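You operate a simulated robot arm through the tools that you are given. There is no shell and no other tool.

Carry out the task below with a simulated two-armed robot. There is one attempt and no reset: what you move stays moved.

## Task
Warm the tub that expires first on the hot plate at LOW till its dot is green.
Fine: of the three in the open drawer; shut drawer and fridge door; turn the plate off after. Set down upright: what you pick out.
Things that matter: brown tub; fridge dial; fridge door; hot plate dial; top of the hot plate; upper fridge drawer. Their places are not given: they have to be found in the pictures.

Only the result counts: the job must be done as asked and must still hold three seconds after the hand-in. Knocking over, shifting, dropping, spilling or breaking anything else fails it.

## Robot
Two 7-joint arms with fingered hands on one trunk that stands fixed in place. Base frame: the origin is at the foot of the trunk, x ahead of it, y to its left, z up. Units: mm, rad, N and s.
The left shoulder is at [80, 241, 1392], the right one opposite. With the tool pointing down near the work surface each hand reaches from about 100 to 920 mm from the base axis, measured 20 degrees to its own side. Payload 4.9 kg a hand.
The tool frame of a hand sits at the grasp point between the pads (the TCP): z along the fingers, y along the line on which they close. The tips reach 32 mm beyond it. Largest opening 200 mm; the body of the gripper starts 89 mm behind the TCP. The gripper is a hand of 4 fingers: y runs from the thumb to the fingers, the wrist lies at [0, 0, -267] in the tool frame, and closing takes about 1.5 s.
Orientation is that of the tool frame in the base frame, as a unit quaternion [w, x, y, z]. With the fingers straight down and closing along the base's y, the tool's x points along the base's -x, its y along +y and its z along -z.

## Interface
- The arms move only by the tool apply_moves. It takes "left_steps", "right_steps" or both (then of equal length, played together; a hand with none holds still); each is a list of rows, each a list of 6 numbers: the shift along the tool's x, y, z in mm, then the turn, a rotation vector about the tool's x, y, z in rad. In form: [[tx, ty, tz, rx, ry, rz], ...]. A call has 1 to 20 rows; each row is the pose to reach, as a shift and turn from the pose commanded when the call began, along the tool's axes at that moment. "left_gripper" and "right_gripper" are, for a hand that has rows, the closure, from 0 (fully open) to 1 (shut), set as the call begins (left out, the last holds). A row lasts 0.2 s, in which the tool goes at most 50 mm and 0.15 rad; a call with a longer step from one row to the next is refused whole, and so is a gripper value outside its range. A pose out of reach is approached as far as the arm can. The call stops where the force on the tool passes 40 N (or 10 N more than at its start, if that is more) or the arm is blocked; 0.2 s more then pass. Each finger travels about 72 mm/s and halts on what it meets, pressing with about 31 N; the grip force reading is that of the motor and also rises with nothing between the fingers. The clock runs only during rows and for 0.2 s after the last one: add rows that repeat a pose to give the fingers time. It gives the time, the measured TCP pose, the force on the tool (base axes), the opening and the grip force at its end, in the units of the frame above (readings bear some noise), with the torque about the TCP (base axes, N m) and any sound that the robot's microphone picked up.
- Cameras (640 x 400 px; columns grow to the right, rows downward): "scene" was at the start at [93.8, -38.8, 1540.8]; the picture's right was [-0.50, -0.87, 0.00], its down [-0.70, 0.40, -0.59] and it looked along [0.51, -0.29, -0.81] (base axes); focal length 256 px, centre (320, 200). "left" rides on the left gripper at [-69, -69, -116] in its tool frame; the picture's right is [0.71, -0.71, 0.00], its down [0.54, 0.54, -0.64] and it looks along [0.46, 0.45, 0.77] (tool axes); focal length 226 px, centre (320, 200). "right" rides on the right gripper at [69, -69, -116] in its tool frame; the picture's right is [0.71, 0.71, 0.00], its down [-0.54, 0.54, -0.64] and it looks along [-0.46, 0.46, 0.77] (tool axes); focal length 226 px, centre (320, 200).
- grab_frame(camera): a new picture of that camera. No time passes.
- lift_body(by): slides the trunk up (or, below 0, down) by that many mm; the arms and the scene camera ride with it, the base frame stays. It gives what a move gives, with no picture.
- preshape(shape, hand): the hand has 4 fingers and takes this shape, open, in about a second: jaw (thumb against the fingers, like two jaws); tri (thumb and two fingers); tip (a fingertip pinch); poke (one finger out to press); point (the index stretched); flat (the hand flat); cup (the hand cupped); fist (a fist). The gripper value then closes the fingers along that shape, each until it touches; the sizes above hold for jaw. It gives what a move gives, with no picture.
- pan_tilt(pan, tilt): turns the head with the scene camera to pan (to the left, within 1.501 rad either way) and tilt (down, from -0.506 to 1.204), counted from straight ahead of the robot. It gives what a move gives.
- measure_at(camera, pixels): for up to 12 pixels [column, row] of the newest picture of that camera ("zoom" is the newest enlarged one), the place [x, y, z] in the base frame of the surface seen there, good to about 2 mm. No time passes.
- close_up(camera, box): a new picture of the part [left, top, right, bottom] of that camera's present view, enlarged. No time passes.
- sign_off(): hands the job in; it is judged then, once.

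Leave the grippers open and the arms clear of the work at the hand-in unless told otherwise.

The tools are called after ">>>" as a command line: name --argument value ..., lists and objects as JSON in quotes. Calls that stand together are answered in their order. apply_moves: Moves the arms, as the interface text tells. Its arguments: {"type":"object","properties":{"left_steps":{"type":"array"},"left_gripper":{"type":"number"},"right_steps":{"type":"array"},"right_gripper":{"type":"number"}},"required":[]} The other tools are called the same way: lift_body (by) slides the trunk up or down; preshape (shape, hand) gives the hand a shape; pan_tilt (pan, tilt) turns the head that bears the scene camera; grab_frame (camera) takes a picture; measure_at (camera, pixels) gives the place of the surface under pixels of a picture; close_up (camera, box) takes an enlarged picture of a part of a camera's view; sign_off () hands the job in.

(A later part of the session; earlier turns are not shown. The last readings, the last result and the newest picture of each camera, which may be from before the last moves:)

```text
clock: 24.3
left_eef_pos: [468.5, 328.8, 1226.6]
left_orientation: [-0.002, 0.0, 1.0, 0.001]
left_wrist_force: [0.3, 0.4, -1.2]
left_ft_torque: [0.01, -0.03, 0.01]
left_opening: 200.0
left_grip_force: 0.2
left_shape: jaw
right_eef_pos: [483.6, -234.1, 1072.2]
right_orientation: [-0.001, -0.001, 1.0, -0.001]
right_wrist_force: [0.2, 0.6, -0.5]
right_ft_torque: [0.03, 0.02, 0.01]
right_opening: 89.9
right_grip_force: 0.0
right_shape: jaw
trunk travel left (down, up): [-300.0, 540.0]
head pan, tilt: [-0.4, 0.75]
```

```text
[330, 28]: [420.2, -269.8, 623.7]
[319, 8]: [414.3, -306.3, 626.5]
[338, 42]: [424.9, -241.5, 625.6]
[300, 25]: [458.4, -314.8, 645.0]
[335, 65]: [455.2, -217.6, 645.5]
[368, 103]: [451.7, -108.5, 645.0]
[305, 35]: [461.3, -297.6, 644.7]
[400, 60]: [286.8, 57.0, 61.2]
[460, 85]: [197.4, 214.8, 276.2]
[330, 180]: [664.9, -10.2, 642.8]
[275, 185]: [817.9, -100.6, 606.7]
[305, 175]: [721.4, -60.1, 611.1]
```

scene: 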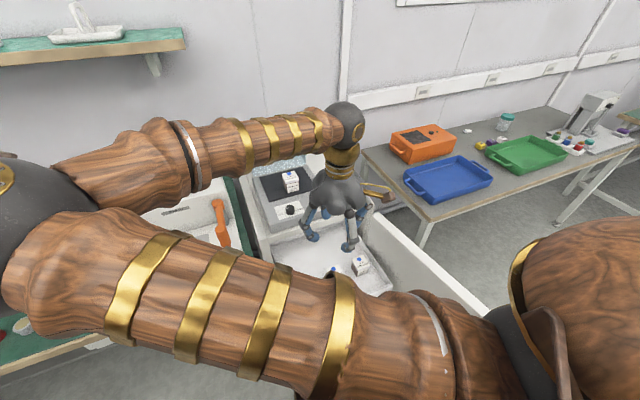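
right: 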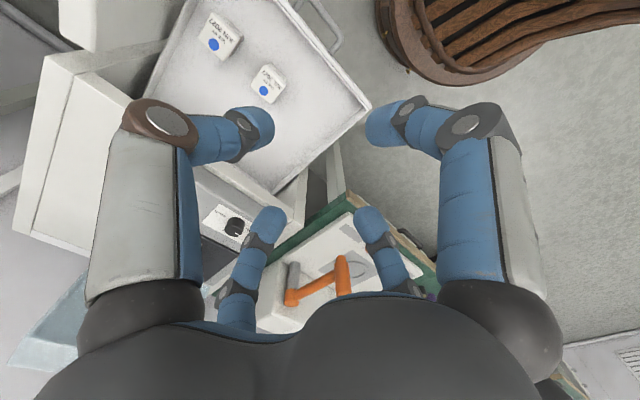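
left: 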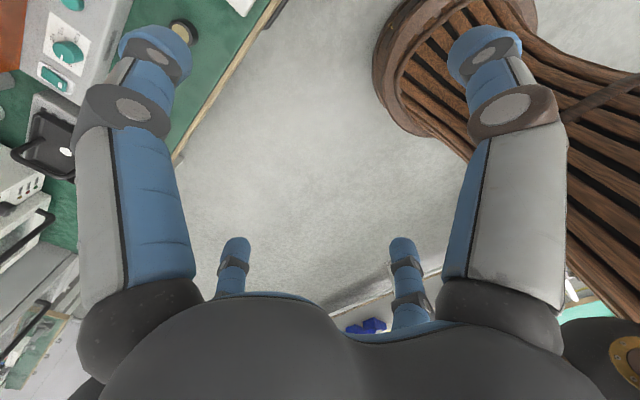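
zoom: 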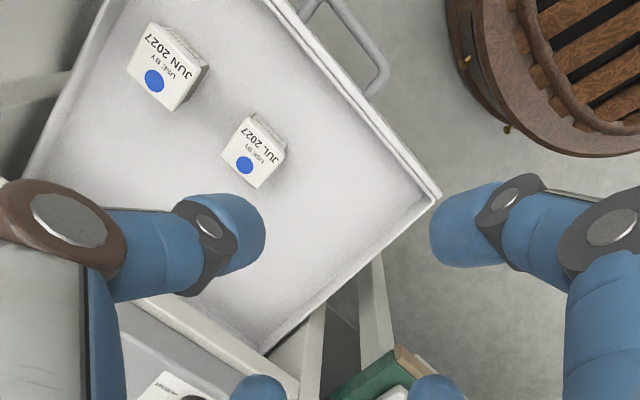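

The handle bar is at x≈415–420, y≈-340..-240, z≈625, and the drawer front is at x≈455. I'll close the fingers into a bundle, draw back to x≈330 at y=-291, and tilt the fingers forward 45°.

>>> apply_moves --right_steps '[[30, -12, 0, 0, 0, 0], [60, -24, 0, 0, 0, 0], [90, -36, 0, 0, 0, 0], [120, -48, 0, 0, 0, 0], [150, -57, 0, 0, 0, 0], [150, -57, 0, 0, -0.13, 0], [150, -57, 0, 0, -0.26, 0], [150, -57, 0, 0, -0.39, 0], [150, -57, 0, 0, -0.52, 0], [150, -57, 0, 0, -0.65, 0], [150, -57, 0, 0, -0.785, 0], [150, -57, 0, 0, -0.785, 0]]' --right_gripper 1.0

>>> grab_frame --camera "scene"

>>> grab_frame --camera "right"

```text
clock: 26.9
left_eef_pos: [466.8, 324.3, 1227.4]
left_orientation: [0.0, 0.001, 1.0, 0.002]
left_wrist_force: [0.1, -0.5, 0.1]
left_ft_torque: [0.08, -0.02, 0.0]
left_opening: 199.9
left_grip_force: 0.0
left_shape: jaw
right_eef_pos: [495.3, -477.9, 1067.7]
right_orientation: [0.382, 0.0, 0.924, 0.003]
right_wrist_force: [-0.3, -0.3, -0.2]
right_ft_torque: [0.05, -0.02, 0.07]
right_opening: 0.0
right_grip_force: 30.7
right_shape: jaw
right hand out of reach, approached as far as the arm can: row 3, 4, 5, 6, 7, 8, 9, 10, 11, 12
trunk travel left (down, up): [-300.0, 540.0]
head pan, tilt: [-0.4, 0.75]
```

```text
taken
```

scene: 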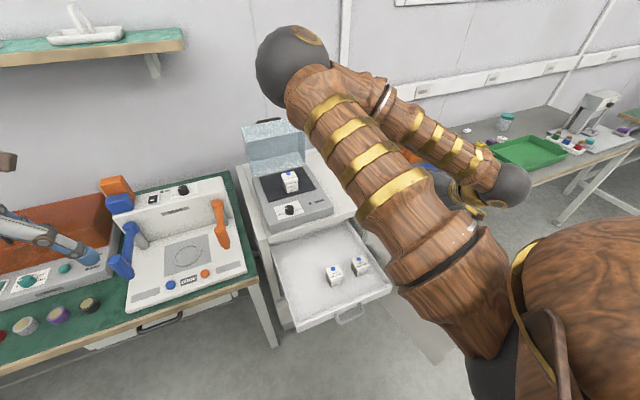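

```text
taken
```

right: 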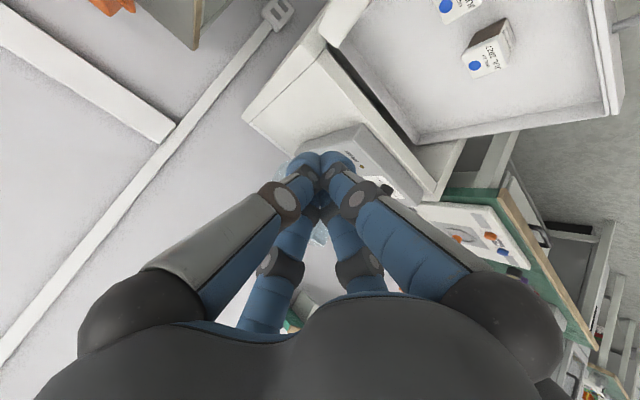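

The arm couldn't fold back that far at this height: it stopped at (495,-478,1068), in free space, with the tilt reached. Raising the trunk gives the arm more room to fold down, so I'll raise it 150 mm.

>>> lift_body --by 150

>>> apply_moves --right_steps '[[0, 0, 0, 0, 0, 0]]'

>>> grab_frame --camera "scene"

```text
clock: 28.6
left_eef_pos: [469.3, 328.5, 1376.2]
left_orientation: [0.0, 0.0, 1.0, 0.0]
left_wrist_force: [-0.2, -0.4, 0.1]
left_ft_torque: [-0.01, -0.02, -0.02]
left_opening: 199.8
left_grip_force: 0.0
left_shape: jaw
right_eef_pos: [494.5, -475.4, 1218.1]
right_orientation: [0.382, 0.0, 0.924, 0.0]
right_wrist_force: [-0.4, 0.3, -0.2]
right_ft_torque: [0.0, -0.02, 0.03]
right_opening: 0.1
right_grip_force: 30.9
right_shape: jaw
trunk travel left (down, up): [-450.0, 390.0]
head pan, tilt: [-0.4, 0.75]
```

```text
clock: 29.0
left_eef_pos: [467.5, 329.1, 1376.8]
left_orientation: [0.0, 0.001, 1.0, 0.001]
left_wrist_force: [0.7, -0.2, -0.2]
left_ft_torque: [0.0, 0.02, 0.01]
left_opening: 199.9
left_grip_force: 0.0
left_shape: jaw
right_eef_pos: [495.9, -475.3, 1218.6]
right_orientation: [0.382, -0.001, 0.924, 0.001]
right_wrist_force: [-0.5, -0.7, 0.1]
right_ft_torque: [-0.04, -0.01, -0.02]
right_opening: 0.0
right_grip_force: 31.2
right_shape: jaw
trunk travel left (down, up): [-450.0, 390.0]
head pan, tilt: [-0.4, 0.75]
```

```text
taken
```

scene: 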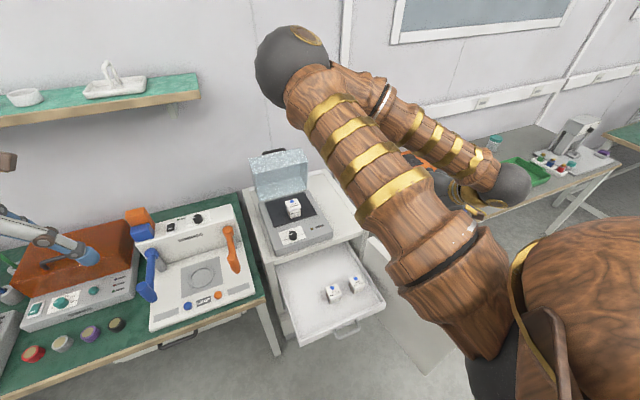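

The pose has carried up with the trunk, to (496,-475,1218). I'll lower the hand to z≈900 there (clear over the door top at 816), then go to x≈350, y≈-291 in front of the drawer.

>>> apply_moves --right_steps '[[28, 0, 28, 0, 0, 0], [56, 0, 56, 0, 0, 0], [84, 0, 84, 0, 0, 0], [112, 0, 112, 0, 0, 0], [140, 0, 140, 0, 0, 0], [168, 0, 168, 0, 0, 0], [196, 0, 196, 0, 0, 0], [225, 0, 225, 0, 0, 0], [242, 31, 208, 0, 0, 0], [259, 62, 191, 0, 0, 0], [276, 93, 174, 0, 0, 0], [293, 124, 157, 0, 0, 0], [310, 155, 140, 0, 0, 0], [328, 185, 122, 0, 0, 0], [328, 185, 122, 0, 0, 0]]'

>>> grab_frame --camera "scene"

>>> grab_frame --camera "right"

```text
clock: 32.2
left_eef_pos: [467.8, 328.8, 1377.1]
left_orientation: [0.0, 0.0, 1.0, 0.0]
left_wrist_force: [0.5, 0.7, 0.0]
left_ft_torque: [0.02, -0.04, 0.05]
left_opening: 200.0
left_grip_force: 0.0
left_shape: jaw
right_eef_pos: [384.5, -402.0, 957.8]
right_orientation: [0.38, -0.002, 0.925, 0.004]
right_wrist_force: [0.6, -0.3, 0.2]
right_ft_torque: [0.02, 0.0, 0.02]
right_opening: 0.0
right_grip_force: 31.0
right_shape: jaw
right hand out of reach, approached as far as the arm can: row 10, 11, 12, 13, 14, 15
trunk travel left (down, up): [-450.0, 390.0]
head pan, tilt: [-0.4, 0.75]
```

```text
taken
```

scene: 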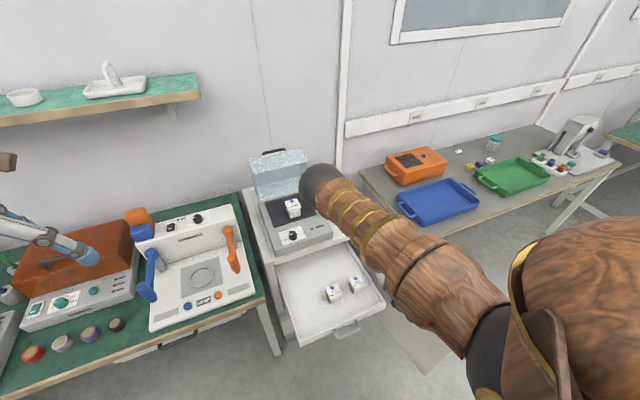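

```text
taken
```

right: 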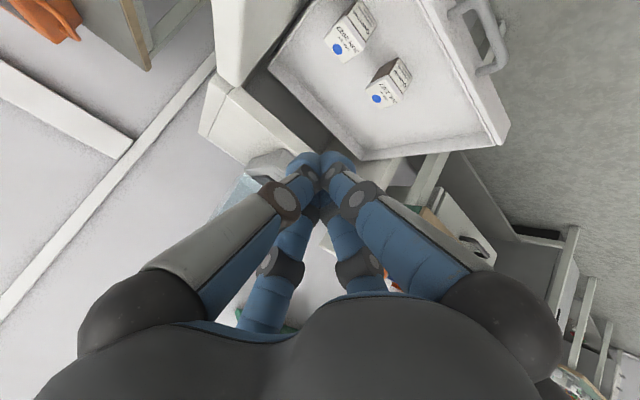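

The hand stopped at (384,-402,958), limited again by folding. It should be freer lower down. I'll check the elbow's place, then descend at this spot to z≈720, still above and in front of the drawer.

>>> measure_at --camera "scene" --pixels '[[325, 185], [320, 200], [370, 230], [440, 280]]'

>>> apply_moves --right_steps '[[28, 0, 28, 0, 0, 0], [56, 0, 56, 0, 0, 0], [84, 0, 84, 0, 0, 0], [112, 0, 112, 0, 0, 0], [140, 0, 140, 0, 0, 0], [168, 0, 168, 0, 0, 0], [168, 0, 168, 0, 0, 0]]'

>>> grab_frame --camera "scene"

>>> grab_frame --camera "right"

```text
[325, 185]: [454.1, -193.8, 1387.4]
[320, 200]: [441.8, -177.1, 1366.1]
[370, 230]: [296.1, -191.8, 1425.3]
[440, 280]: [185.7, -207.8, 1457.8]
```

```text
clock: 33.8
left_eef_pos: [468.3, 325.2, 1376.4]
left_orientation: [0.0, 0.001, 1.0, 0.0]
left_wrist_force: [0.2, -0.5, -0.6]
left_ft_torque: [0.04, 0.01, 0.0]
left_opening: 199.8
left_grip_force: 0.1
left_shape: jaw
right_eef_pos: [394.2, -503.2, 754.9]
right_orientation: [0.381, -0.002, 0.925, 0.006]
right_wrist_force: [-0.1, 0.2, -0.8]
right_ft_torque: [0.01, -0.01, 0.0]
right_opening: 0.1
right_grip_force: 31.0
right_shape: jaw
right hand out of reach, approached as far as the arm can: row 1, 2, 3, 4, 5, 6, 7
trunk travel left (down, up): [-450.0, 390.0]
head pan, tilt: [-0.4, 0.75]
```

```text
taken
```

scene: 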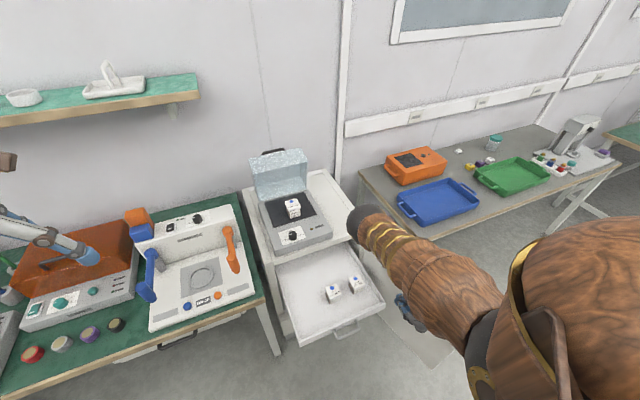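

```text
taken
```

right: 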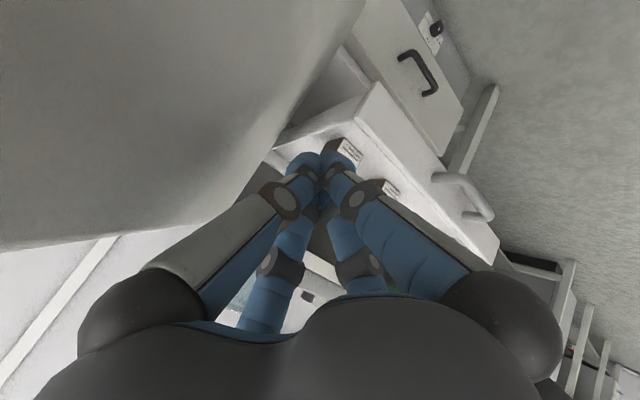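

The approach drifted to (394,-503,755), beside the door but not touching (forces ≈0). The limit is the wrist: with the forearm coming back, the hand can't tilt forward. I'll go back up and to the left while turning the fingers to point straight down again.

>>> apply_moves --right_steps '[[-30, 17, -17, 0, 0.1, 0], [-60, 34, -34, 0, 0.22, 0], [-90, 51, -51, 0, 0.35, 0], [-120, 68, -68, 0, 0.48, 0], [-150, 85, -85, 0, 0.62, 0], [-181, 100, -101, 0, 0.75, 0], [-181, 100, -101, 0, 0.785, 0], [-181, 100, -101, 0, 0.785, 0]]'

>>> grab_frame --camera "right"

>>> grab_frame --camera "scene"

```text
clock: 35.6
left_eef_pos: [468.0, 327.8, 1377.3]
left_orientation: [0.0, 0.0, 1.0, 0.0]
left_wrist_force: [0.5, -0.2, 0.4]
left_ft_torque: [-0.02, 0.0, -0.01]
left_opening: 200.3
left_grip_force: 0.0
left_shape: jaw
right_eef_pos: [449.4, -399.7, 954.0]
right_orientation: [-0.001, -0.001, 1.0, 0.001]
right_wrist_force: [0.0, -0.1, 1.5]
right_ft_torque: [-0.01, 0.03, 0.01]
right_opening: 0.2
right_grip_force: 31.3
right_shape: jaw
trunk travel left (down, up): [-450.0, 390.0]
head pan, tilt: [-0.4, 0.75]
```

```text
taken
```

right: 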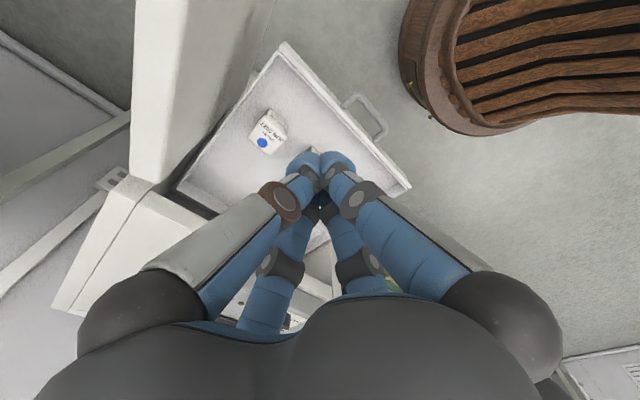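

```text
taken
```

scene: 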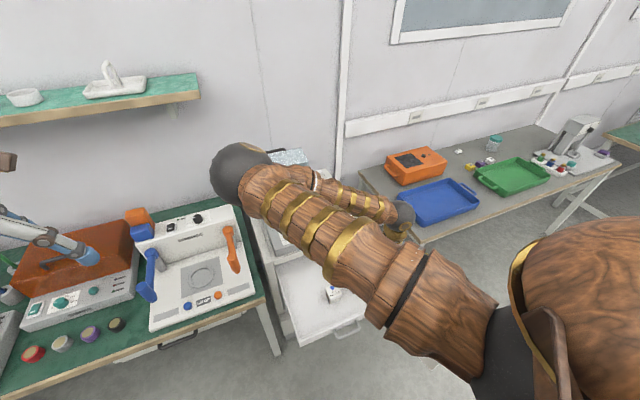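

The hand is vertical again at (449,-400,954) and free. I'll go back to x≈365, y≈-291 at this height and see whether it's reachable.

>>> apply_moves --right_steps '[[17, 22, 0, 0, 0, 0], [34, 44, 0, 0, 0, 0], [51, 66, 0, 0, 0, 0], [68, 88, 0, 0, 0, 0], [85, 109, 0, 0, 0, 0], [85, 109, 0, 0, 0, 0]]'

>>> grab_frame --camera "right"

```text
clock: 37.0
left_eef_pos: [468.1, 328.3, 1376.6]
left_orientation: [0.0, 0.0, 1.0, 0.0]
left_wrist_force: [0.3, -0.3, -0.4]
left_ft_torque: [-0.01, 0.04, 0.01]
left_opening: 199.8
left_grip_force: 0.0
left_shape: jaw
right_eef_pos: [363.8, -292.2, 953.3]
right_orientation: [-0.001, -0.002, 1.0, 0.0]
right_wrist_force: [-0.1, -0.1, 0.5]
right_ft_torque: [0.06, -0.01, -0.03]
right_opening: 0.0
right_grip_force: 30.8
right_shape: jaw
trunk travel left (down, up): [-450.0, 390.0]
head pan, tilt: [-0.4, 0.75]
```

```text
taken
```

right: 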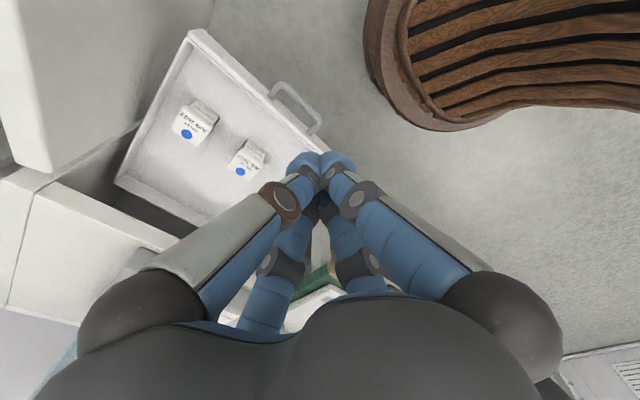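

Reached. I'll lower to z≈612 in front of the handle bar (x≈413).

>>> apply_moves --right_steps '[[0, 0, 43, 0, 0, 0], [0, 0, 86, 0, 0, 0], [0, 0, 129, 0, 0, 0], [0, 0, 172, 0, 0, 0], [0, 0, 215, 0, 0, 0], [0, 0, 258, 0, 0, 0], [0, 0, 301, 0, 0, 0], [0, 0, 341, 0, 0, 0], [0, 0, 341, 0, 0, 0]]'

>>> grab_frame --camera "right"

>>> grab_frame --camera "scene"

```text
clock: 39.0
left_eef_pos: [467.4, 329.6, 1377.5]
left_orientation: [0.0, -0.001, 1.0, 0.0]
left_wrist_force: [-0.3, -0.3, 0.0]
left_ft_torque: [-0.04, 0.01, 0.0]
left_opening: 200.0
left_grip_force: 0.0
left_shape: jaw
right_eef_pos: [364.2, -289.8, 610.9]
right_orientation: [-0.001, 0.0, 1.0, 0.001]
right_wrist_force: [0.3, 1.2, 0.5]
right_ft_torque: [0.01, -0.01, 0.0]
right_opening: 0.0
right_grip_force: 30.4
right_shape: jaw
trunk travel left (down, up): [-450.0, 390.0]
head pan, tilt: [-0.4, 0.75]
```

```text
taken
```

right: 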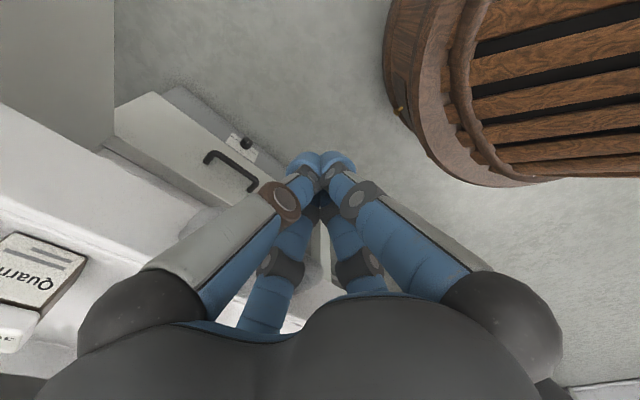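

```text
taken
```

scene: 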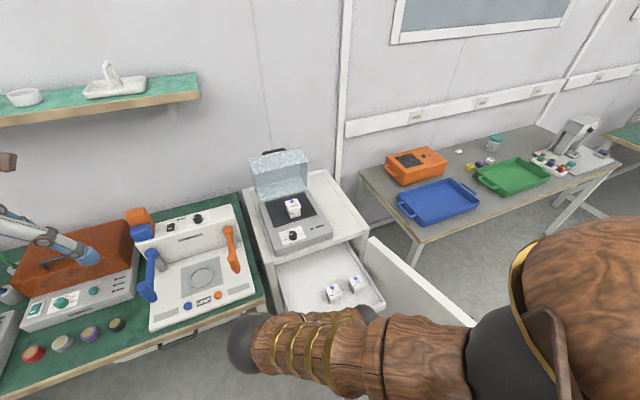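

The fingers are in front of the handle and clear of it. I'll push forward gently (10–12 mm per row) so the two remaining tubs don't slide.

>>> apply_moves --right_steps '[[-10, 0, 0, 0, 0, 0], [-18, 0, 0, 0, 0, 0], [-24, 0, 0, 0, 0, 0], [-30, 0, 0, 0, 0, 0], [-38, 0, 0, 0, 0, 0], [-46, 0, 0, 0, 0, 0], [-56, 0, 0, 0, 0, 0], [-66, 0, 0, 0, 0, 0], [-76, 0, 0, 0, 0, 0], [-84, 0, 0, 0, 0, 0], [-90, 0, 0, 0, 0, 0], [-90, 0, 0, 0, 0, 0]]'

>>> grab_frame --camera "scene"

>>> grab_frame --camera "right"

```text
clock: 41.6
left_eef_pos: [467.0, 328.9, 1376.1]
left_orientation: [-0.001, 0.0, 1.0, 0.001]
left_wrist_force: [0.4, -0.5, 0.0]
left_ft_torque: [0.03, -0.03, 0.01]
left_opening: 199.9
left_grip_force: 0.0
left_shape: jaw
right_eef_pos: [454.1, -290.8, 612.9]
right_orientation: [-0.001, -0.002, 1.0, 0.001]
right_wrist_force: [-0.2, 0.1, -0.3]
right_ft_torque: [0.02, -0.06, -0.01]
right_opening: 0.0
right_grip_force: 31.1
right_shape: jaw
trunk travel left (down, up): [-450.0, 390.0]
head pan, tilt: [-0.4, 0.75]
```

```text
taken
```

scene: 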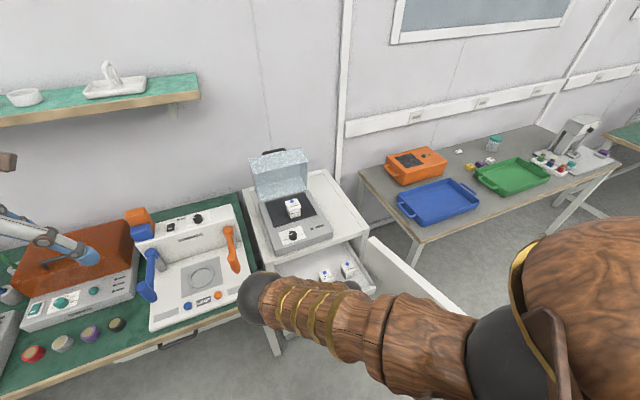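

```text
taken
```

right: 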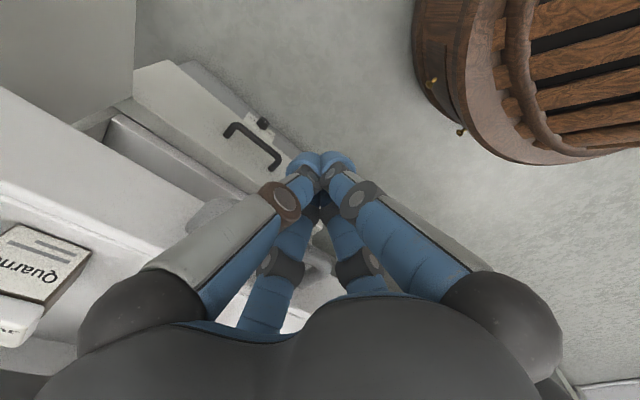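

The drawer is sliding in and both tubs ride upright at (325,273) and (348,268). I'll continue another 100 mm.

>>> apply_moves --right_steps '[[-6, 0, 0, 0, 0, 0], [-14, 0, 0, 0, 0, 0], [-24, 0, 0, 0, 0, 0], [-34, 0, 0, 0, 0, 0], [-44, 0, 0, 0, 0, 0], [-54, 0, 0, 0, 0, 0], [-64, 0, 0, 0, 0, 0], [-74, 0, 0, 0, 0, 0], [-84, 0, 0, 0, 0, 0], [-94, 0, 0, 0, 0, 0], [-100, 0, 0, 0, 0, 0], [-100, 0, 0, 0, 0, 0]]'

>>> grab_frame --camera "scene"

>>> grab_frame --camera "right"

```text
clock: 44.2
left_eef_pos: [467.8, 328.7, 1377.7]
left_orientation: [0.0, -0.001, 1.0, 0.0]
left_wrist_force: [-0.7, -0.6, -0.5]
left_ft_torque: [0.0, -0.02, -0.02]
left_opening: 199.8
left_grip_force: 0.0
left_shape: jaw
right_eef_pos: [554.1, -290.9, 612.1]
right_orientation: [-0.001, -0.002, 1.0, 0.001]
right_wrist_force: [0.4, -0.2, -0.2]
right_ft_torque: [-0.03, -0.05, 0.02]
right_opening: 0.0
right_grip_force: 31.0
right_shape: jaw
trunk travel left (down, up): [-450.0, 390.0]
head pan, tilt: [-0.4, 0.75]
```

```text
taken
```

scene: 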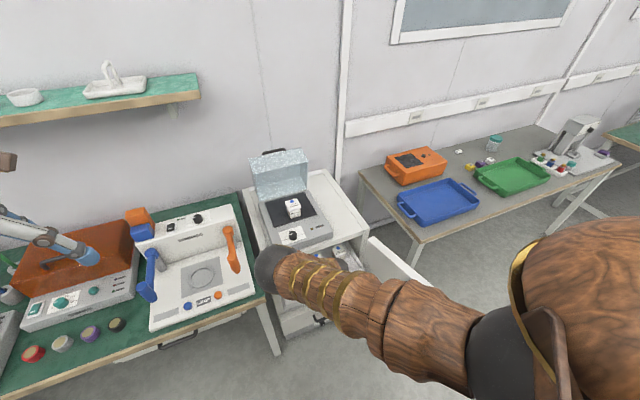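

```text
taken
```

right: 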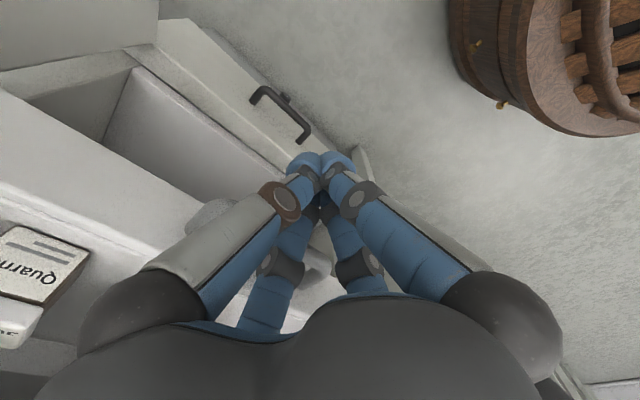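

I'll measure where the drawer front, the fridge frame and the lower black handle are now, from the right camera.

>>> measure_at --camera "right" --pixels '[[40, 130], [120, 180], [130, 120], [180, 50], [220, 90], [280, 110], [210, 215], [20, 110], [80, 80], [40, 345], [355, 160], [305, 160]]'

>>> measure_at --camera "scene" --pixels '[[300, 290], [295, 330], [318, 320], [345, 250], [335, 240], [290, 258], [300, 250], [370, 225], [370, 245], [262, 250], [285, 285], [440, 295]]'

>>> close_up --camera "scene" --box '[230, 210, 450, 350]'

```text
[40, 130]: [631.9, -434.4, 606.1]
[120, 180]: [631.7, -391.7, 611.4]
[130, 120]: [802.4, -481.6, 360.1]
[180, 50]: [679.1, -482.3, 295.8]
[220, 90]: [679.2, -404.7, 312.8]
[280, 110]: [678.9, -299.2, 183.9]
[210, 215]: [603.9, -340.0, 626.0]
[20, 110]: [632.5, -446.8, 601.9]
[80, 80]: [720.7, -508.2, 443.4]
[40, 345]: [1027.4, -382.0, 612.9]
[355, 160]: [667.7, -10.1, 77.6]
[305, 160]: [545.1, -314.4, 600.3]
```

```text
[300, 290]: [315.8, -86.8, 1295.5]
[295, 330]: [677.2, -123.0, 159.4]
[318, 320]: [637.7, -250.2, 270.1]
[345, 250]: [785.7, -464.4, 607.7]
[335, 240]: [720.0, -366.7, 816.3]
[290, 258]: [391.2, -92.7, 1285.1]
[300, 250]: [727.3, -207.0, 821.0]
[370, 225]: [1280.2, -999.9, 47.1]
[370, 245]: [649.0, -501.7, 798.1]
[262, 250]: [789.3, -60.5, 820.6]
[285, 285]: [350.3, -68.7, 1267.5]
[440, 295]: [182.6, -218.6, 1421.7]
```

```text
2.86 times, centred on (340, 280) of scene
```

zoom: 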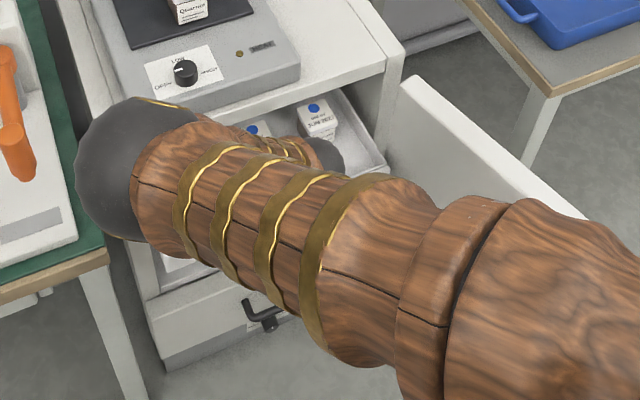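

The drawer front is at x=632 and the fridge frame at x=720; the door will close in front of that, so the drawer still has to go well in. I'll back off 15 mm, then tilt the fingers forward 45° so the palm stays clear of the fridge top.

>>> apply_moves --right_steps '[[15, 0, 0, 0, 0, 0], [15, 0, 0, 0, -0.13, 0], [15, 0, 0, 0, -0.26, 0], [15, 0, 0, 0, -0.39, 0], [15, 0, 0, 0, -0.52, 0], [15, 0, 0, 0, -0.65, 0], [15, 0, 0, 0, -0.785, 0], [15, 0, 0, 0, -0.785, 0]]'

>>> grab_frame --camera "right"

>>> grab_frame --camera "scene"

```text
clock: 46.0
left_eef_pos: [468.2, 329.0, 1376.0]
left_orientation: [-0.001, 0.0, 1.0, 0.0]
left_wrist_force: [-0.7, -0.4, 0.2]
left_ft_torque: [0.0, 0.02, 0.0]
left_opening: 200.0
left_grip_force: 0.0
left_shape: jaw
right_eef_pos: [539.7, -292.3, 612.0]
right_orientation: [0.188, -0.001, 0.982, 0.003]
right_wrist_force: [-0.3, 0.0, 0.9]
right_ft_torque: [0.01, 0.0, 0.04]
right_opening: 0.0
right_grip_force: 31.0
right_shape: jaw
right hand out of reach, approached as far as the arm can: row 5, 6, 7, 8
trunk travel left (down, up): [-450.0, 390.0]
head pan, tilt: [-0.4, 0.75]
```

```text
taken
```

right: 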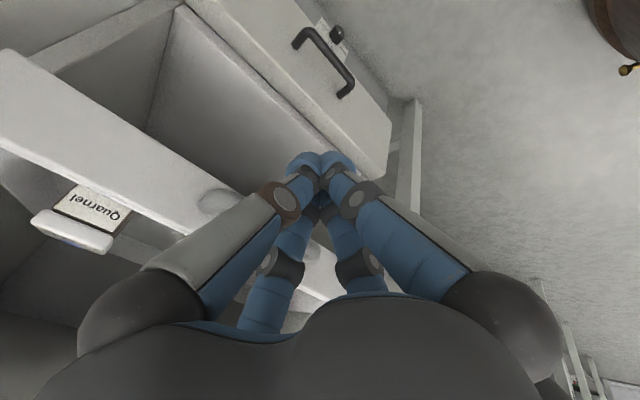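

```text
taken
```

scene: 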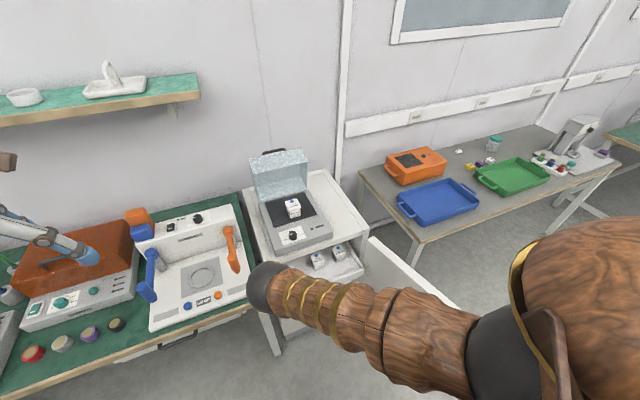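

The tilt reached only about 22° because the forearm comes down too steeply. A lower shoulder will flatten the forearm, so I'll back the hand off 60 mm and lower the trunk by 150 mm.

>>> apply_moves --right_steps '[[28, 0, -11, 0, 0, 0], [56, 0, -22, 0, 0, 0], [56, 0, -22, 0, 0, 0]]'

>>> lift_body --by -150

>>> grab_frame --camera "scene"

>>> grab_frame --camera "right"

```text
clock: 46.8
left_eef_pos: [467.8, 328.6, 1376.3]
left_orientation: [-0.001, 0.0, 1.0, 0.0]
left_wrist_force: [0.2, 1.0, -0.2]
left_ft_torque: [-0.02, -0.01, -0.02]
left_opening: 200.1
left_grip_force: 0.0
left_shape: jaw
right_eef_pos: [499.1, -300.4, 618.5]
right_orientation: [0.173, -0.003, 0.985, 0.009]
right_wrist_force: [0.6, -0.4, 0.3]
right_ft_torque: [0.01, -0.01, 0.01]
right_opening: 0.0
right_grip_force: 30.6
right_shape: jaw
right hand out of reach, approached as far as the arm can: row 1, 2, 3
trunk travel left (down, up): [-450.0, 390.0]
head pan, tilt: [-0.4, 0.75]
```

```text
clock: 48.6
left_eef_pos: [467.3, 327.5, 1227.0]
left_orientation: [0.0, 0.0, 1.0, 0.0]
left_wrist_force: [-0.8, 0.2, -0.2]
left_ft_torque: [0.01, 0.02, 0.02]
left_opening: 199.8
left_grip_force: 0.1
left_shape: jaw
right_eef_pos: [500.2, -299.6, 468.8]
right_orientation: [0.172, -0.004, 0.985, 0.009]
right_wrist_force: [-0.9, 0.5, -0.7]
right_ft_torque: [0.0, -0.02, 0.0]
right_opening: 0.0
right_grip_force: 31.3
right_shape: jaw
trunk travel left (down, up): [-300.0, 540.0]
head pan, tilt: [-0.4, 0.75]
```

```text
taken
```

scene: 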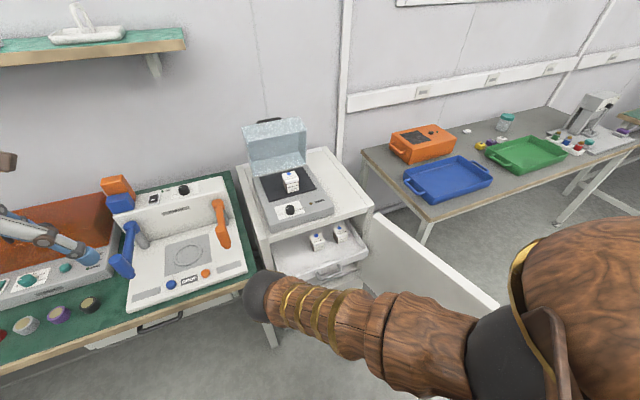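

```text
taken
```

right: 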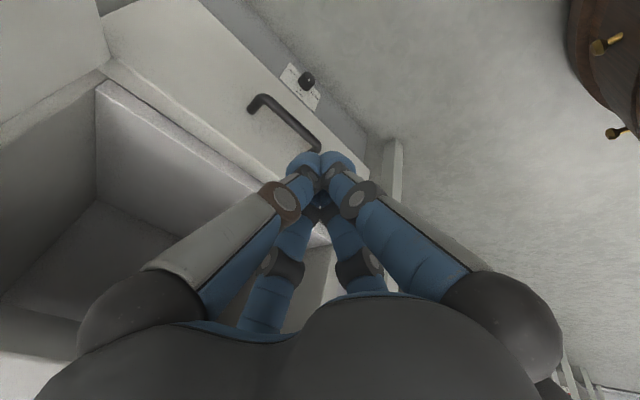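

I'll raise the hand back to bar height (z≈615) at x≈500, then add the rest of the tilt.

>>> apply_moves --right_steps '[[-12, 0, -34, 0, 0, 0], [-25, 0, -68, 0, 0, 0], [-37, 0, -102, 0, 0, 0], [-49, 8, -137, 0, 0, 0], [-49, 8, -137, 0, -0.12, 0], [-49, 8, -137, 0, -0.24, 0], [-49, 8, -137, 0, -0.36, 0], [-49, 8, -137, 0, -0.44, 0], [-49, 8, -137, 0, -0.44, 0]]'

>>> grab_frame --camera "scene"

>>> grab_frame --camera "right"

```text
clock: 50.6
left_eef_pos: [466.7, 331.7, 1225.9]
left_orientation: [0.0, -0.001, 1.0, -0.001]
left_wrist_force: [-1.0, 0.6, 0.5]
left_ft_torque: [-0.09, 0.0, 0.01]
left_opening: 199.7
left_grip_force: 0.0
left_shape: jaw
right_eef_pos: [548.9, -381.9, 670.2]
right_orientation: [0.347, -0.015, 0.937, 0.041]
right_wrist_force: [-1.2, 0.6, 0.2]
right_ft_torque: [-0.05, -0.01, -0.03]
right_opening: 0.0
right_grip_force: 31.4
right_shape: jaw
right hand out of reach, approached as far as the arm can: row 5, 6, 7, 8, 9
trunk travel left (down, up): [-300.0, 540.0]
head pan, tilt: [-0.4, 0.75]
```

```text
taken
```

scene: 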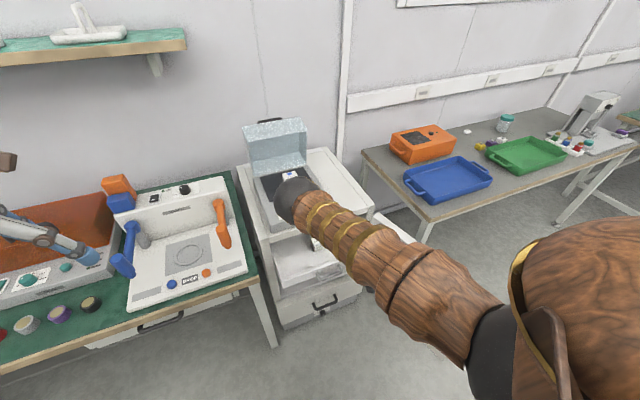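

```text
taken
```

right: 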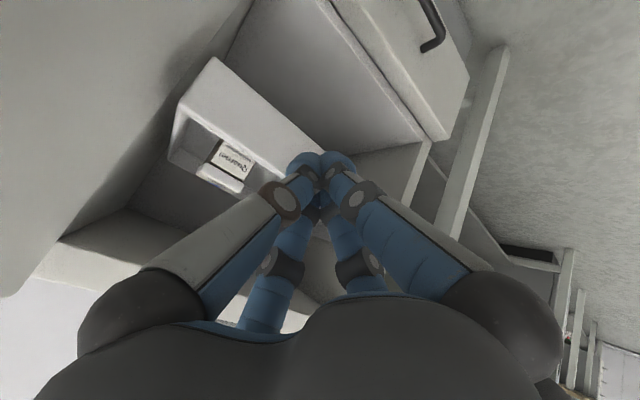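

The hand is now at (549,-382,670), tilted about 40°, with its tips just in front of the drawer front, to the right of the handle. I can push directly on the front panel here. I'll measure the panel and surroundings before advancing.

>>> measure_at --camera "right" --pixels '[[220, 90], [260, 120], [290, 145], [200, 70], [185, 130], [230, 165], [180, 240], [90, 230], [60, 180], [280, 80], [100, 255], [140, 50]]'

>>> close_up --camera "scene" --box '[220, 170, 440, 340]'

```text
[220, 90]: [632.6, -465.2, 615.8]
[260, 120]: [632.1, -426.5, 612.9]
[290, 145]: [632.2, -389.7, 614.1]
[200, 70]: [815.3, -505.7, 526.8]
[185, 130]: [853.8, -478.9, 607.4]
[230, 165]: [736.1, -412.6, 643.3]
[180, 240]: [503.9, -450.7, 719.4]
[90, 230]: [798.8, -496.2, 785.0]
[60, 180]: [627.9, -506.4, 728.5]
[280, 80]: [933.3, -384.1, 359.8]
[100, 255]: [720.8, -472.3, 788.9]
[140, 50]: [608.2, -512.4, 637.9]
```

```text
2.35 times, centred on (330, 255) of scene
```

zoom: 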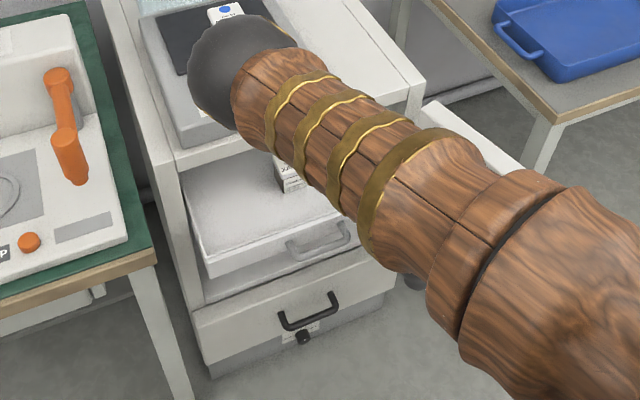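

The lip above the opening is at z≈785 and the opening runs down to z≈360, so the hand can follow the drawer in. I'll advance the tips down-forward to the panel (x=632, z≈615).

>>> apply_moves --right_steps '[[-3, 0, 13, 0, 0, 0], [-6, 0, 26, 0, 0, 0], [-9, 0, 40, 0, 0, 0], [-11, 1, 50, 0, 0, 0], [-11, 1, 50, 0, 0, 0]]'

>>> grab_frame --camera "right"

>>> close_up --camera "scene" --box '[220, 170, 440, 340]'

```text
clock: 51.8
left_eef_pos: [466.6, 328.7, 1226.2]
left_orientation: [0.0, 0.0, 1.0, 0.0]
left_wrist_force: [0.3, 1.0, -1.2]
left_ft_torque: [-0.03, 0.01, -0.03]
left_opening: 199.9
left_grip_force: 0.1
left_shape: jaw
right_eef_pos: [588.7, -376.4, 638.7]
right_orientation: [0.344, -0.016, 0.938, 0.045]
right_wrist_force: [-0.3, 0.1, -0.2]
right_ft_torque: [0.0, 0.0, 0.01]
right_opening: 0.0
right_grip_force: 30.8
right_shape: jaw
trunk travel left (down, up): [-300.0, 540.0]
head pan, tilt: [-0.4, 0.75]
```

```text
taken
```

right: 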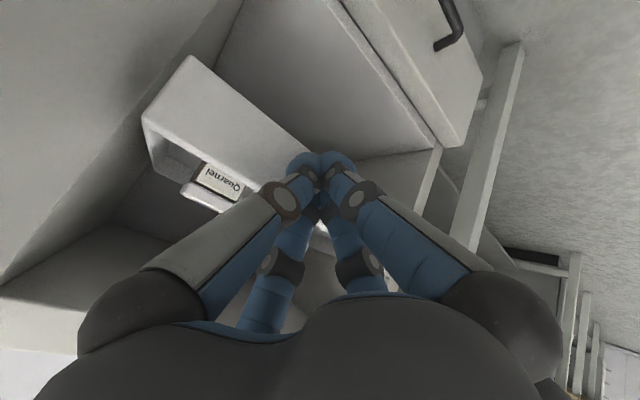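

```text
2.35 times, centred on (330, 255) of scene
```

zoom: 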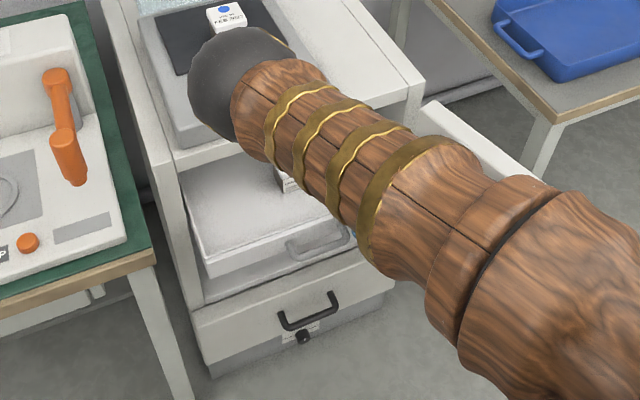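

The tips are just before the panel, beside the handle. I'll push straight forward 70 mm, slowly.

>>> apply_moves --right_steps '[[-6, 0, 5, 0, 0, 0], [-12, -1, 10, 0, 0, 0], [-18, -1, 16, 0, 0, 0], [-25, -2, 21, 0, 0, 0], [-32, -2, 27, 0, 0, 0], [-39, -3, 33, 0, 0, 0], [-46, -3, 39, 0, 0, 0], [-53, -4, 45, 0, 0, 0], [-53, -4, 45, 0, 0, 0]]'

>>> grab_frame --camera "right"

>>> close_up --camera "scene" --box '[220, 170, 440, 340]'

```text
clock: 53.8
left_eef_pos: [467.8, 329.3, 1226.8]
left_orientation: [0.001, 0.0, 1.0, 0.0]
left_wrist_force: [0.0, -0.4, -0.2]
left_ft_torque: [-0.01, 0.03, -0.01]
left_opening: 199.7
left_grip_force: 0.1
left_shape: jaw
right_eef_pos: [657.9, -376.0, 635.8]
right_orientation: [0.347, -0.014, 0.937, 0.042]
right_wrist_force: [0.5, -0.4, -0.3]
right_ft_torque: [0.0, 0.04, 0.03]
right_opening: 0.0
right_grip_force: 30.8
right_shape: jaw
trunk travel left (down, up): [-300.0, 540.0]
head pan, tilt: [-0.4, 0.75]
```

```text
taken
```

right: 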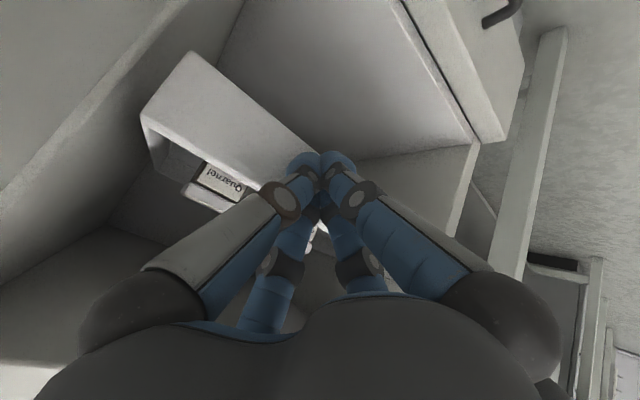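

```text
2.35 times, centred on (330, 255) of scene
```

zoom: 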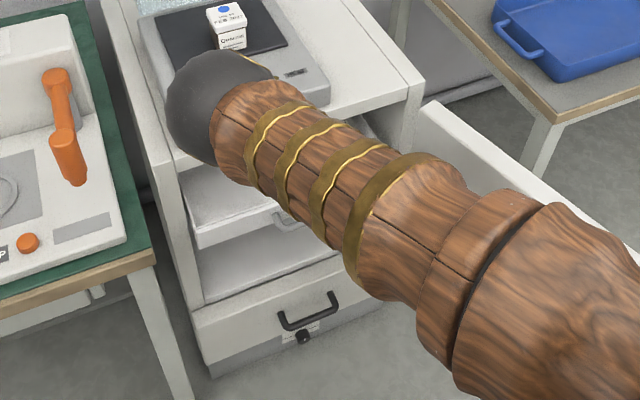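

The drawer moved in and the tub on the plate is undisturbed. I'll measure the elbow and drawer front, then continue.

>>> measure_at --camera "zoom" --pixels '[[220, 105], [250, 95], [230, 230], [295, 222], [230, 265]]'

>>> measure_at --camera "right" --pixels '[[220, 100], [290, 145], [165, 140], [60, 260], [470, 140], [100, 250]]'

>>> apply_moves --right_steps '[[0, 0, 0, 0, -0.08, 0], [0, 0, 0, 0, -0.16, 0], [0, 0, 0, 0, -0.2, 0], [0, 0, 0, 0, -0.2, 0]]'

```text
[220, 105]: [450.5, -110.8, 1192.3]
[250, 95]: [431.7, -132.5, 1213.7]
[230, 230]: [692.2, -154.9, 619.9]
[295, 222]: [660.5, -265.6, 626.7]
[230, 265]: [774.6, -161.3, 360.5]
```

```text
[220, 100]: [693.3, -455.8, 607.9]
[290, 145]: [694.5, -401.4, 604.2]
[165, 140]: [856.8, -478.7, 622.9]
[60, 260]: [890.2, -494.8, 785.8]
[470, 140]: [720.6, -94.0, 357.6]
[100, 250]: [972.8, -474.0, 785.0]
```

```text
clock: 54.8
left_eef_pos: [468.2, 327.4, 1226.3]
left_orientation: [0.0, 0.0, 1.0, -0.001]
left_wrist_force: [-0.1, -0.9, 0.2]
left_ft_torque: [0.04, 0.0, 0.01]
left_opening: 200.0
left_grip_force: 0.1
left_shape: jaw
right_eef_pos: [671.6, -409.3, 654.9]
right_orientation: [0.428, -0.018, 0.902, 0.058]
right_wrist_force: [0.1, 0.0, -0.9]
right_ft_torque: [-0.02, 0.03, 0.02]
right_opening: 0.0
right_grip_force: 30.6
right_shape: jaw
right hand out of reach, approached as far as the arm can: row 1, 2, 3, 4
trunk travel left (down, up): [-300.0, 540.0]
head pan, tilt: [-0.4, 0.75]
```

The extra tilt made the hand drift right and up (672,-409,655). I'll return to the 40° tilt at about (660,-380,636), which was reachable, and push on from there.

>>> apply_moves --right_steps '[[11, 14, 3, 0, 0.1, 0], [23, 29, 6, 0, 0.2, 0], [23, 29, 6, 0, 0.2, 0]]'

>>> grab_frame --camera "right"

```text
clock: 55.6
left_eef_pos: [468.3, 327.8, 1226.8]
left_orientation: [0.0, 0.0, 1.0, 0.001]
left_wrist_force: [0.4, 0.2, 0.7]
left_ft_torque: [0.03, 0.0, -0.02]
left_opening: 199.8
left_grip_force: 0.2
left_shape: jaw
right_eef_pos: [658.9, -380.6, 635.0]
right_orientation: [0.345, -0.014, 0.937, 0.042]
right_wrist_force: [-0.1, -0.6, -0.2]
right_ft_torque: [0.02, 0.03, 0.01]
right_opening: 0.0
right_grip_force: 31.1
right_shape: jaw
trunk travel left (down, up): [-300.0, 540.0]
head pan, tilt: [-0.4, 0.75]
```

```text
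taken
```

right: 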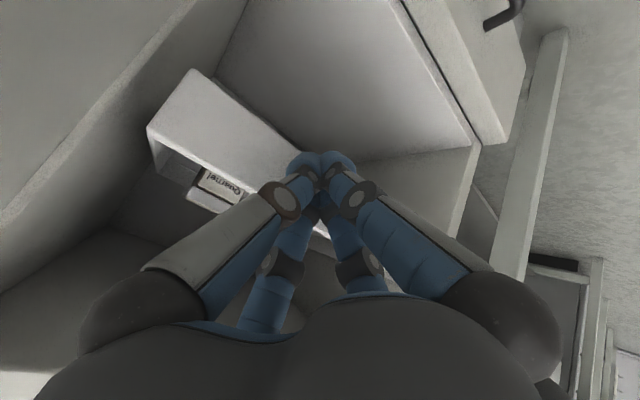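

Good, back at (659,-381,635). I'll push forward 60 mm more, slowly, watching the force.

>>> apply_moves --right_steps '[[-6, 0, 5, 0, 0, 0], [-12, -1, 10, 0, 0, 0], [-18, -1, 16, 0, 0, 0], [-25, -2, 21, 0, 0, 0], [-32, -2, 27, 0, 0, 0], [-39, -3, 33, 0, 0, 0], [-46, -3, 39, 0, 0, 0], [-46, -3, 39, 0, 0, 0]]'

>>> grab_frame --camera "right"

>>> close_up --camera "scene" --box '[220, 170, 440, 340]'

```text
clock: 57.4
left_eef_pos: [468.3, 329.2, 1227.0]
left_orientation: [0.0, 0.001, 1.0, 0.0]
left_wrist_force: [0.1, 0.8, 0.2]
left_ft_torque: [0.01, -0.02, 0.01]
left_opening: 199.9
left_grip_force: 0.1
left_shape: jaw
right_eef_pos: [721.2, -380.1, 636.1]
right_orientation: [0.347, -0.014, 0.937, 0.043]
right_wrist_force: [-0.2, -0.7, 0.4]
right_ft_torque: [0.01, -0.01, -0.02]
right_opening: 0.2
right_grip_force: 30.9
right_shape: jaw
trunk travel left (down, up): [-300.0, 540.0]
head pan, tilt: [-0.4, 0.75]
```

```text
taken
```

right: 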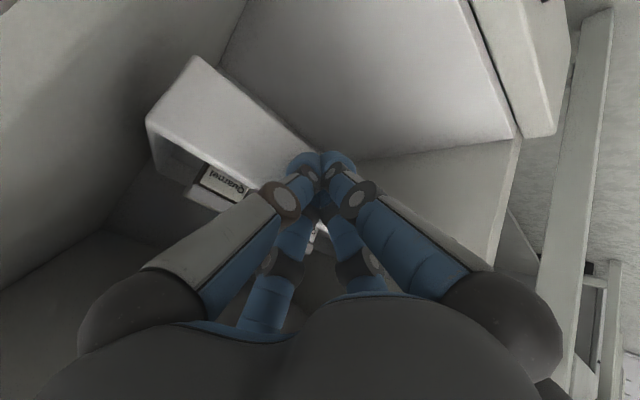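

```text
2.35 times, centred on (330, 255) of scene
```

zoom: 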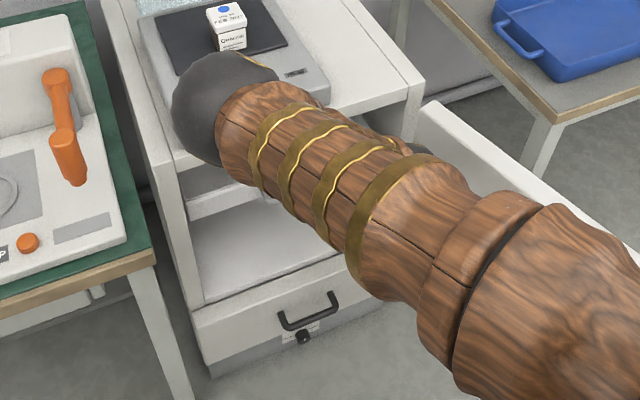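

No resistance yet. I'll try a bit more tilt here (-0.15 rad) to keep the palm clear of the lip, along with a 10 mm advance.

>>> apply_moves --right_steps '[[-4, 0, 3, 0, -0.07, 0], [-8, 0, 6, 0, -0.15, 0], [-8, 0, 6, 0, -0.15, 0]]'

>>> grab_frame --camera "right"

>>> measure_at --camera "right" --pixels '[[220, 110], [180, 90], [290, 145], [510, 140], [165, 140], [60, 260]]'

```text
clock: 58.2
left_eef_pos: [467.9, 328.4, 1226.3]
left_orientation: [0.0, 0.0, 1.0, -0.001]
left_wrist_force: [0.5, 0.6, -0.2]
left_ft_torque: [0.0, -0.03, -0.01]
left_opening: 200.0
left_grip_force: 0.1
left_shape: jaw
right_eef_pos: [732.9, -386.3, 641.7]
right_orientation: [0.411, -0.013, 0.91, 0.046]
right_wrist_force: [-4.0, -1.2, 0.7]
right_ft_torque: [-0.05, 0.04, -0.07]
right_opening: 0.0
right_grip_force: 31.2
right_shape: jaw
right hand out of reach, approached as far as the arm can: row 2, 3
trunk travel left (down, up): [-300.0, 540.0]
head pan, tilt: [-0.4, 0.75]
```

```text
taken
```

right: 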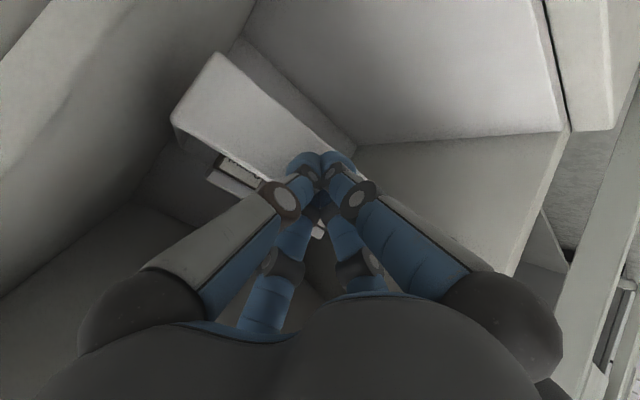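

```text
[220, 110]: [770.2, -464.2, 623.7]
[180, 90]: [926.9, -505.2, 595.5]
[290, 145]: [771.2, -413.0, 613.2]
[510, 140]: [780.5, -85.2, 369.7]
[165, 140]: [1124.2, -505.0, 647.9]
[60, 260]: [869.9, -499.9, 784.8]
```

There's a first resistance of -4 N, and the panel is at x≈770. I'll push 10 mm more to see whether that is the end stop.

>>> apply_moves --right_steps '[[-3, 0, 3.5, 0, 0, 0], [-5, 0, 6, 0, 0, 0], [-7, 0, 8, 0, 0, 0], [-7, 0, 8, 0, 0, 0]]'

>>> grab_frame --camera "right"

>>> measure_at --camera "right" --pixels '[[220, 110], [290, 145], [240, 110]]'

```text
clock: 58.9
left_eef_pos: [467.3, 330.2, 1227.9]
left_orientation: [0.002, -0.001, 1.0, 0.0]
left_wrist_force: [0.9, -0.3, -0.2]
left_ft_torque: [0.0, 0.0, 0.02]
left_opening: 199.9
left_grip_force: 0.1
left_shape: jaw
right_eef_pos: [735.2, -389.0, 637.8]
right_orientation: [0.407, -0.012, 0.912, 0.044]
right_wrist_force: [-26.8, 2.5, 8.9]
right_ft_torque: [0.03, 0.11, 0.07]
right_opening: 0.0
right_grip_force: 31.3
right_shape: jaw
trunk travel left (down, up): [-300.0, 540.0]
head pan, tilt: [-0.4, 0.75]
stopped in row 3 (right hand): the force on the tool passed its limit at 45 N (the readings are from after the stop); the commanded pose is now the measured one
```

```text
taken
```

right: 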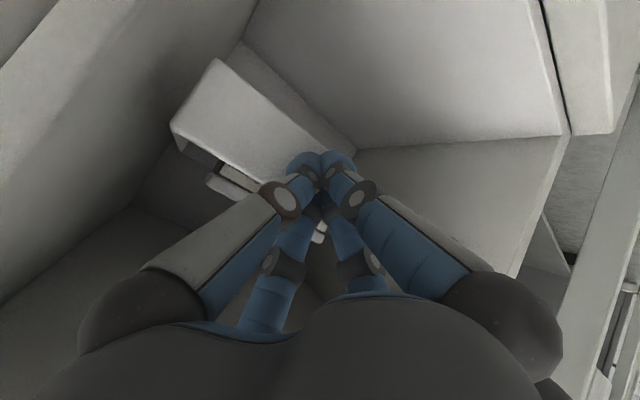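

```text
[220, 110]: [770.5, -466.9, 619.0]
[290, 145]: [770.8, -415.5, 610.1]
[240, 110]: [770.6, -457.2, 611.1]
```

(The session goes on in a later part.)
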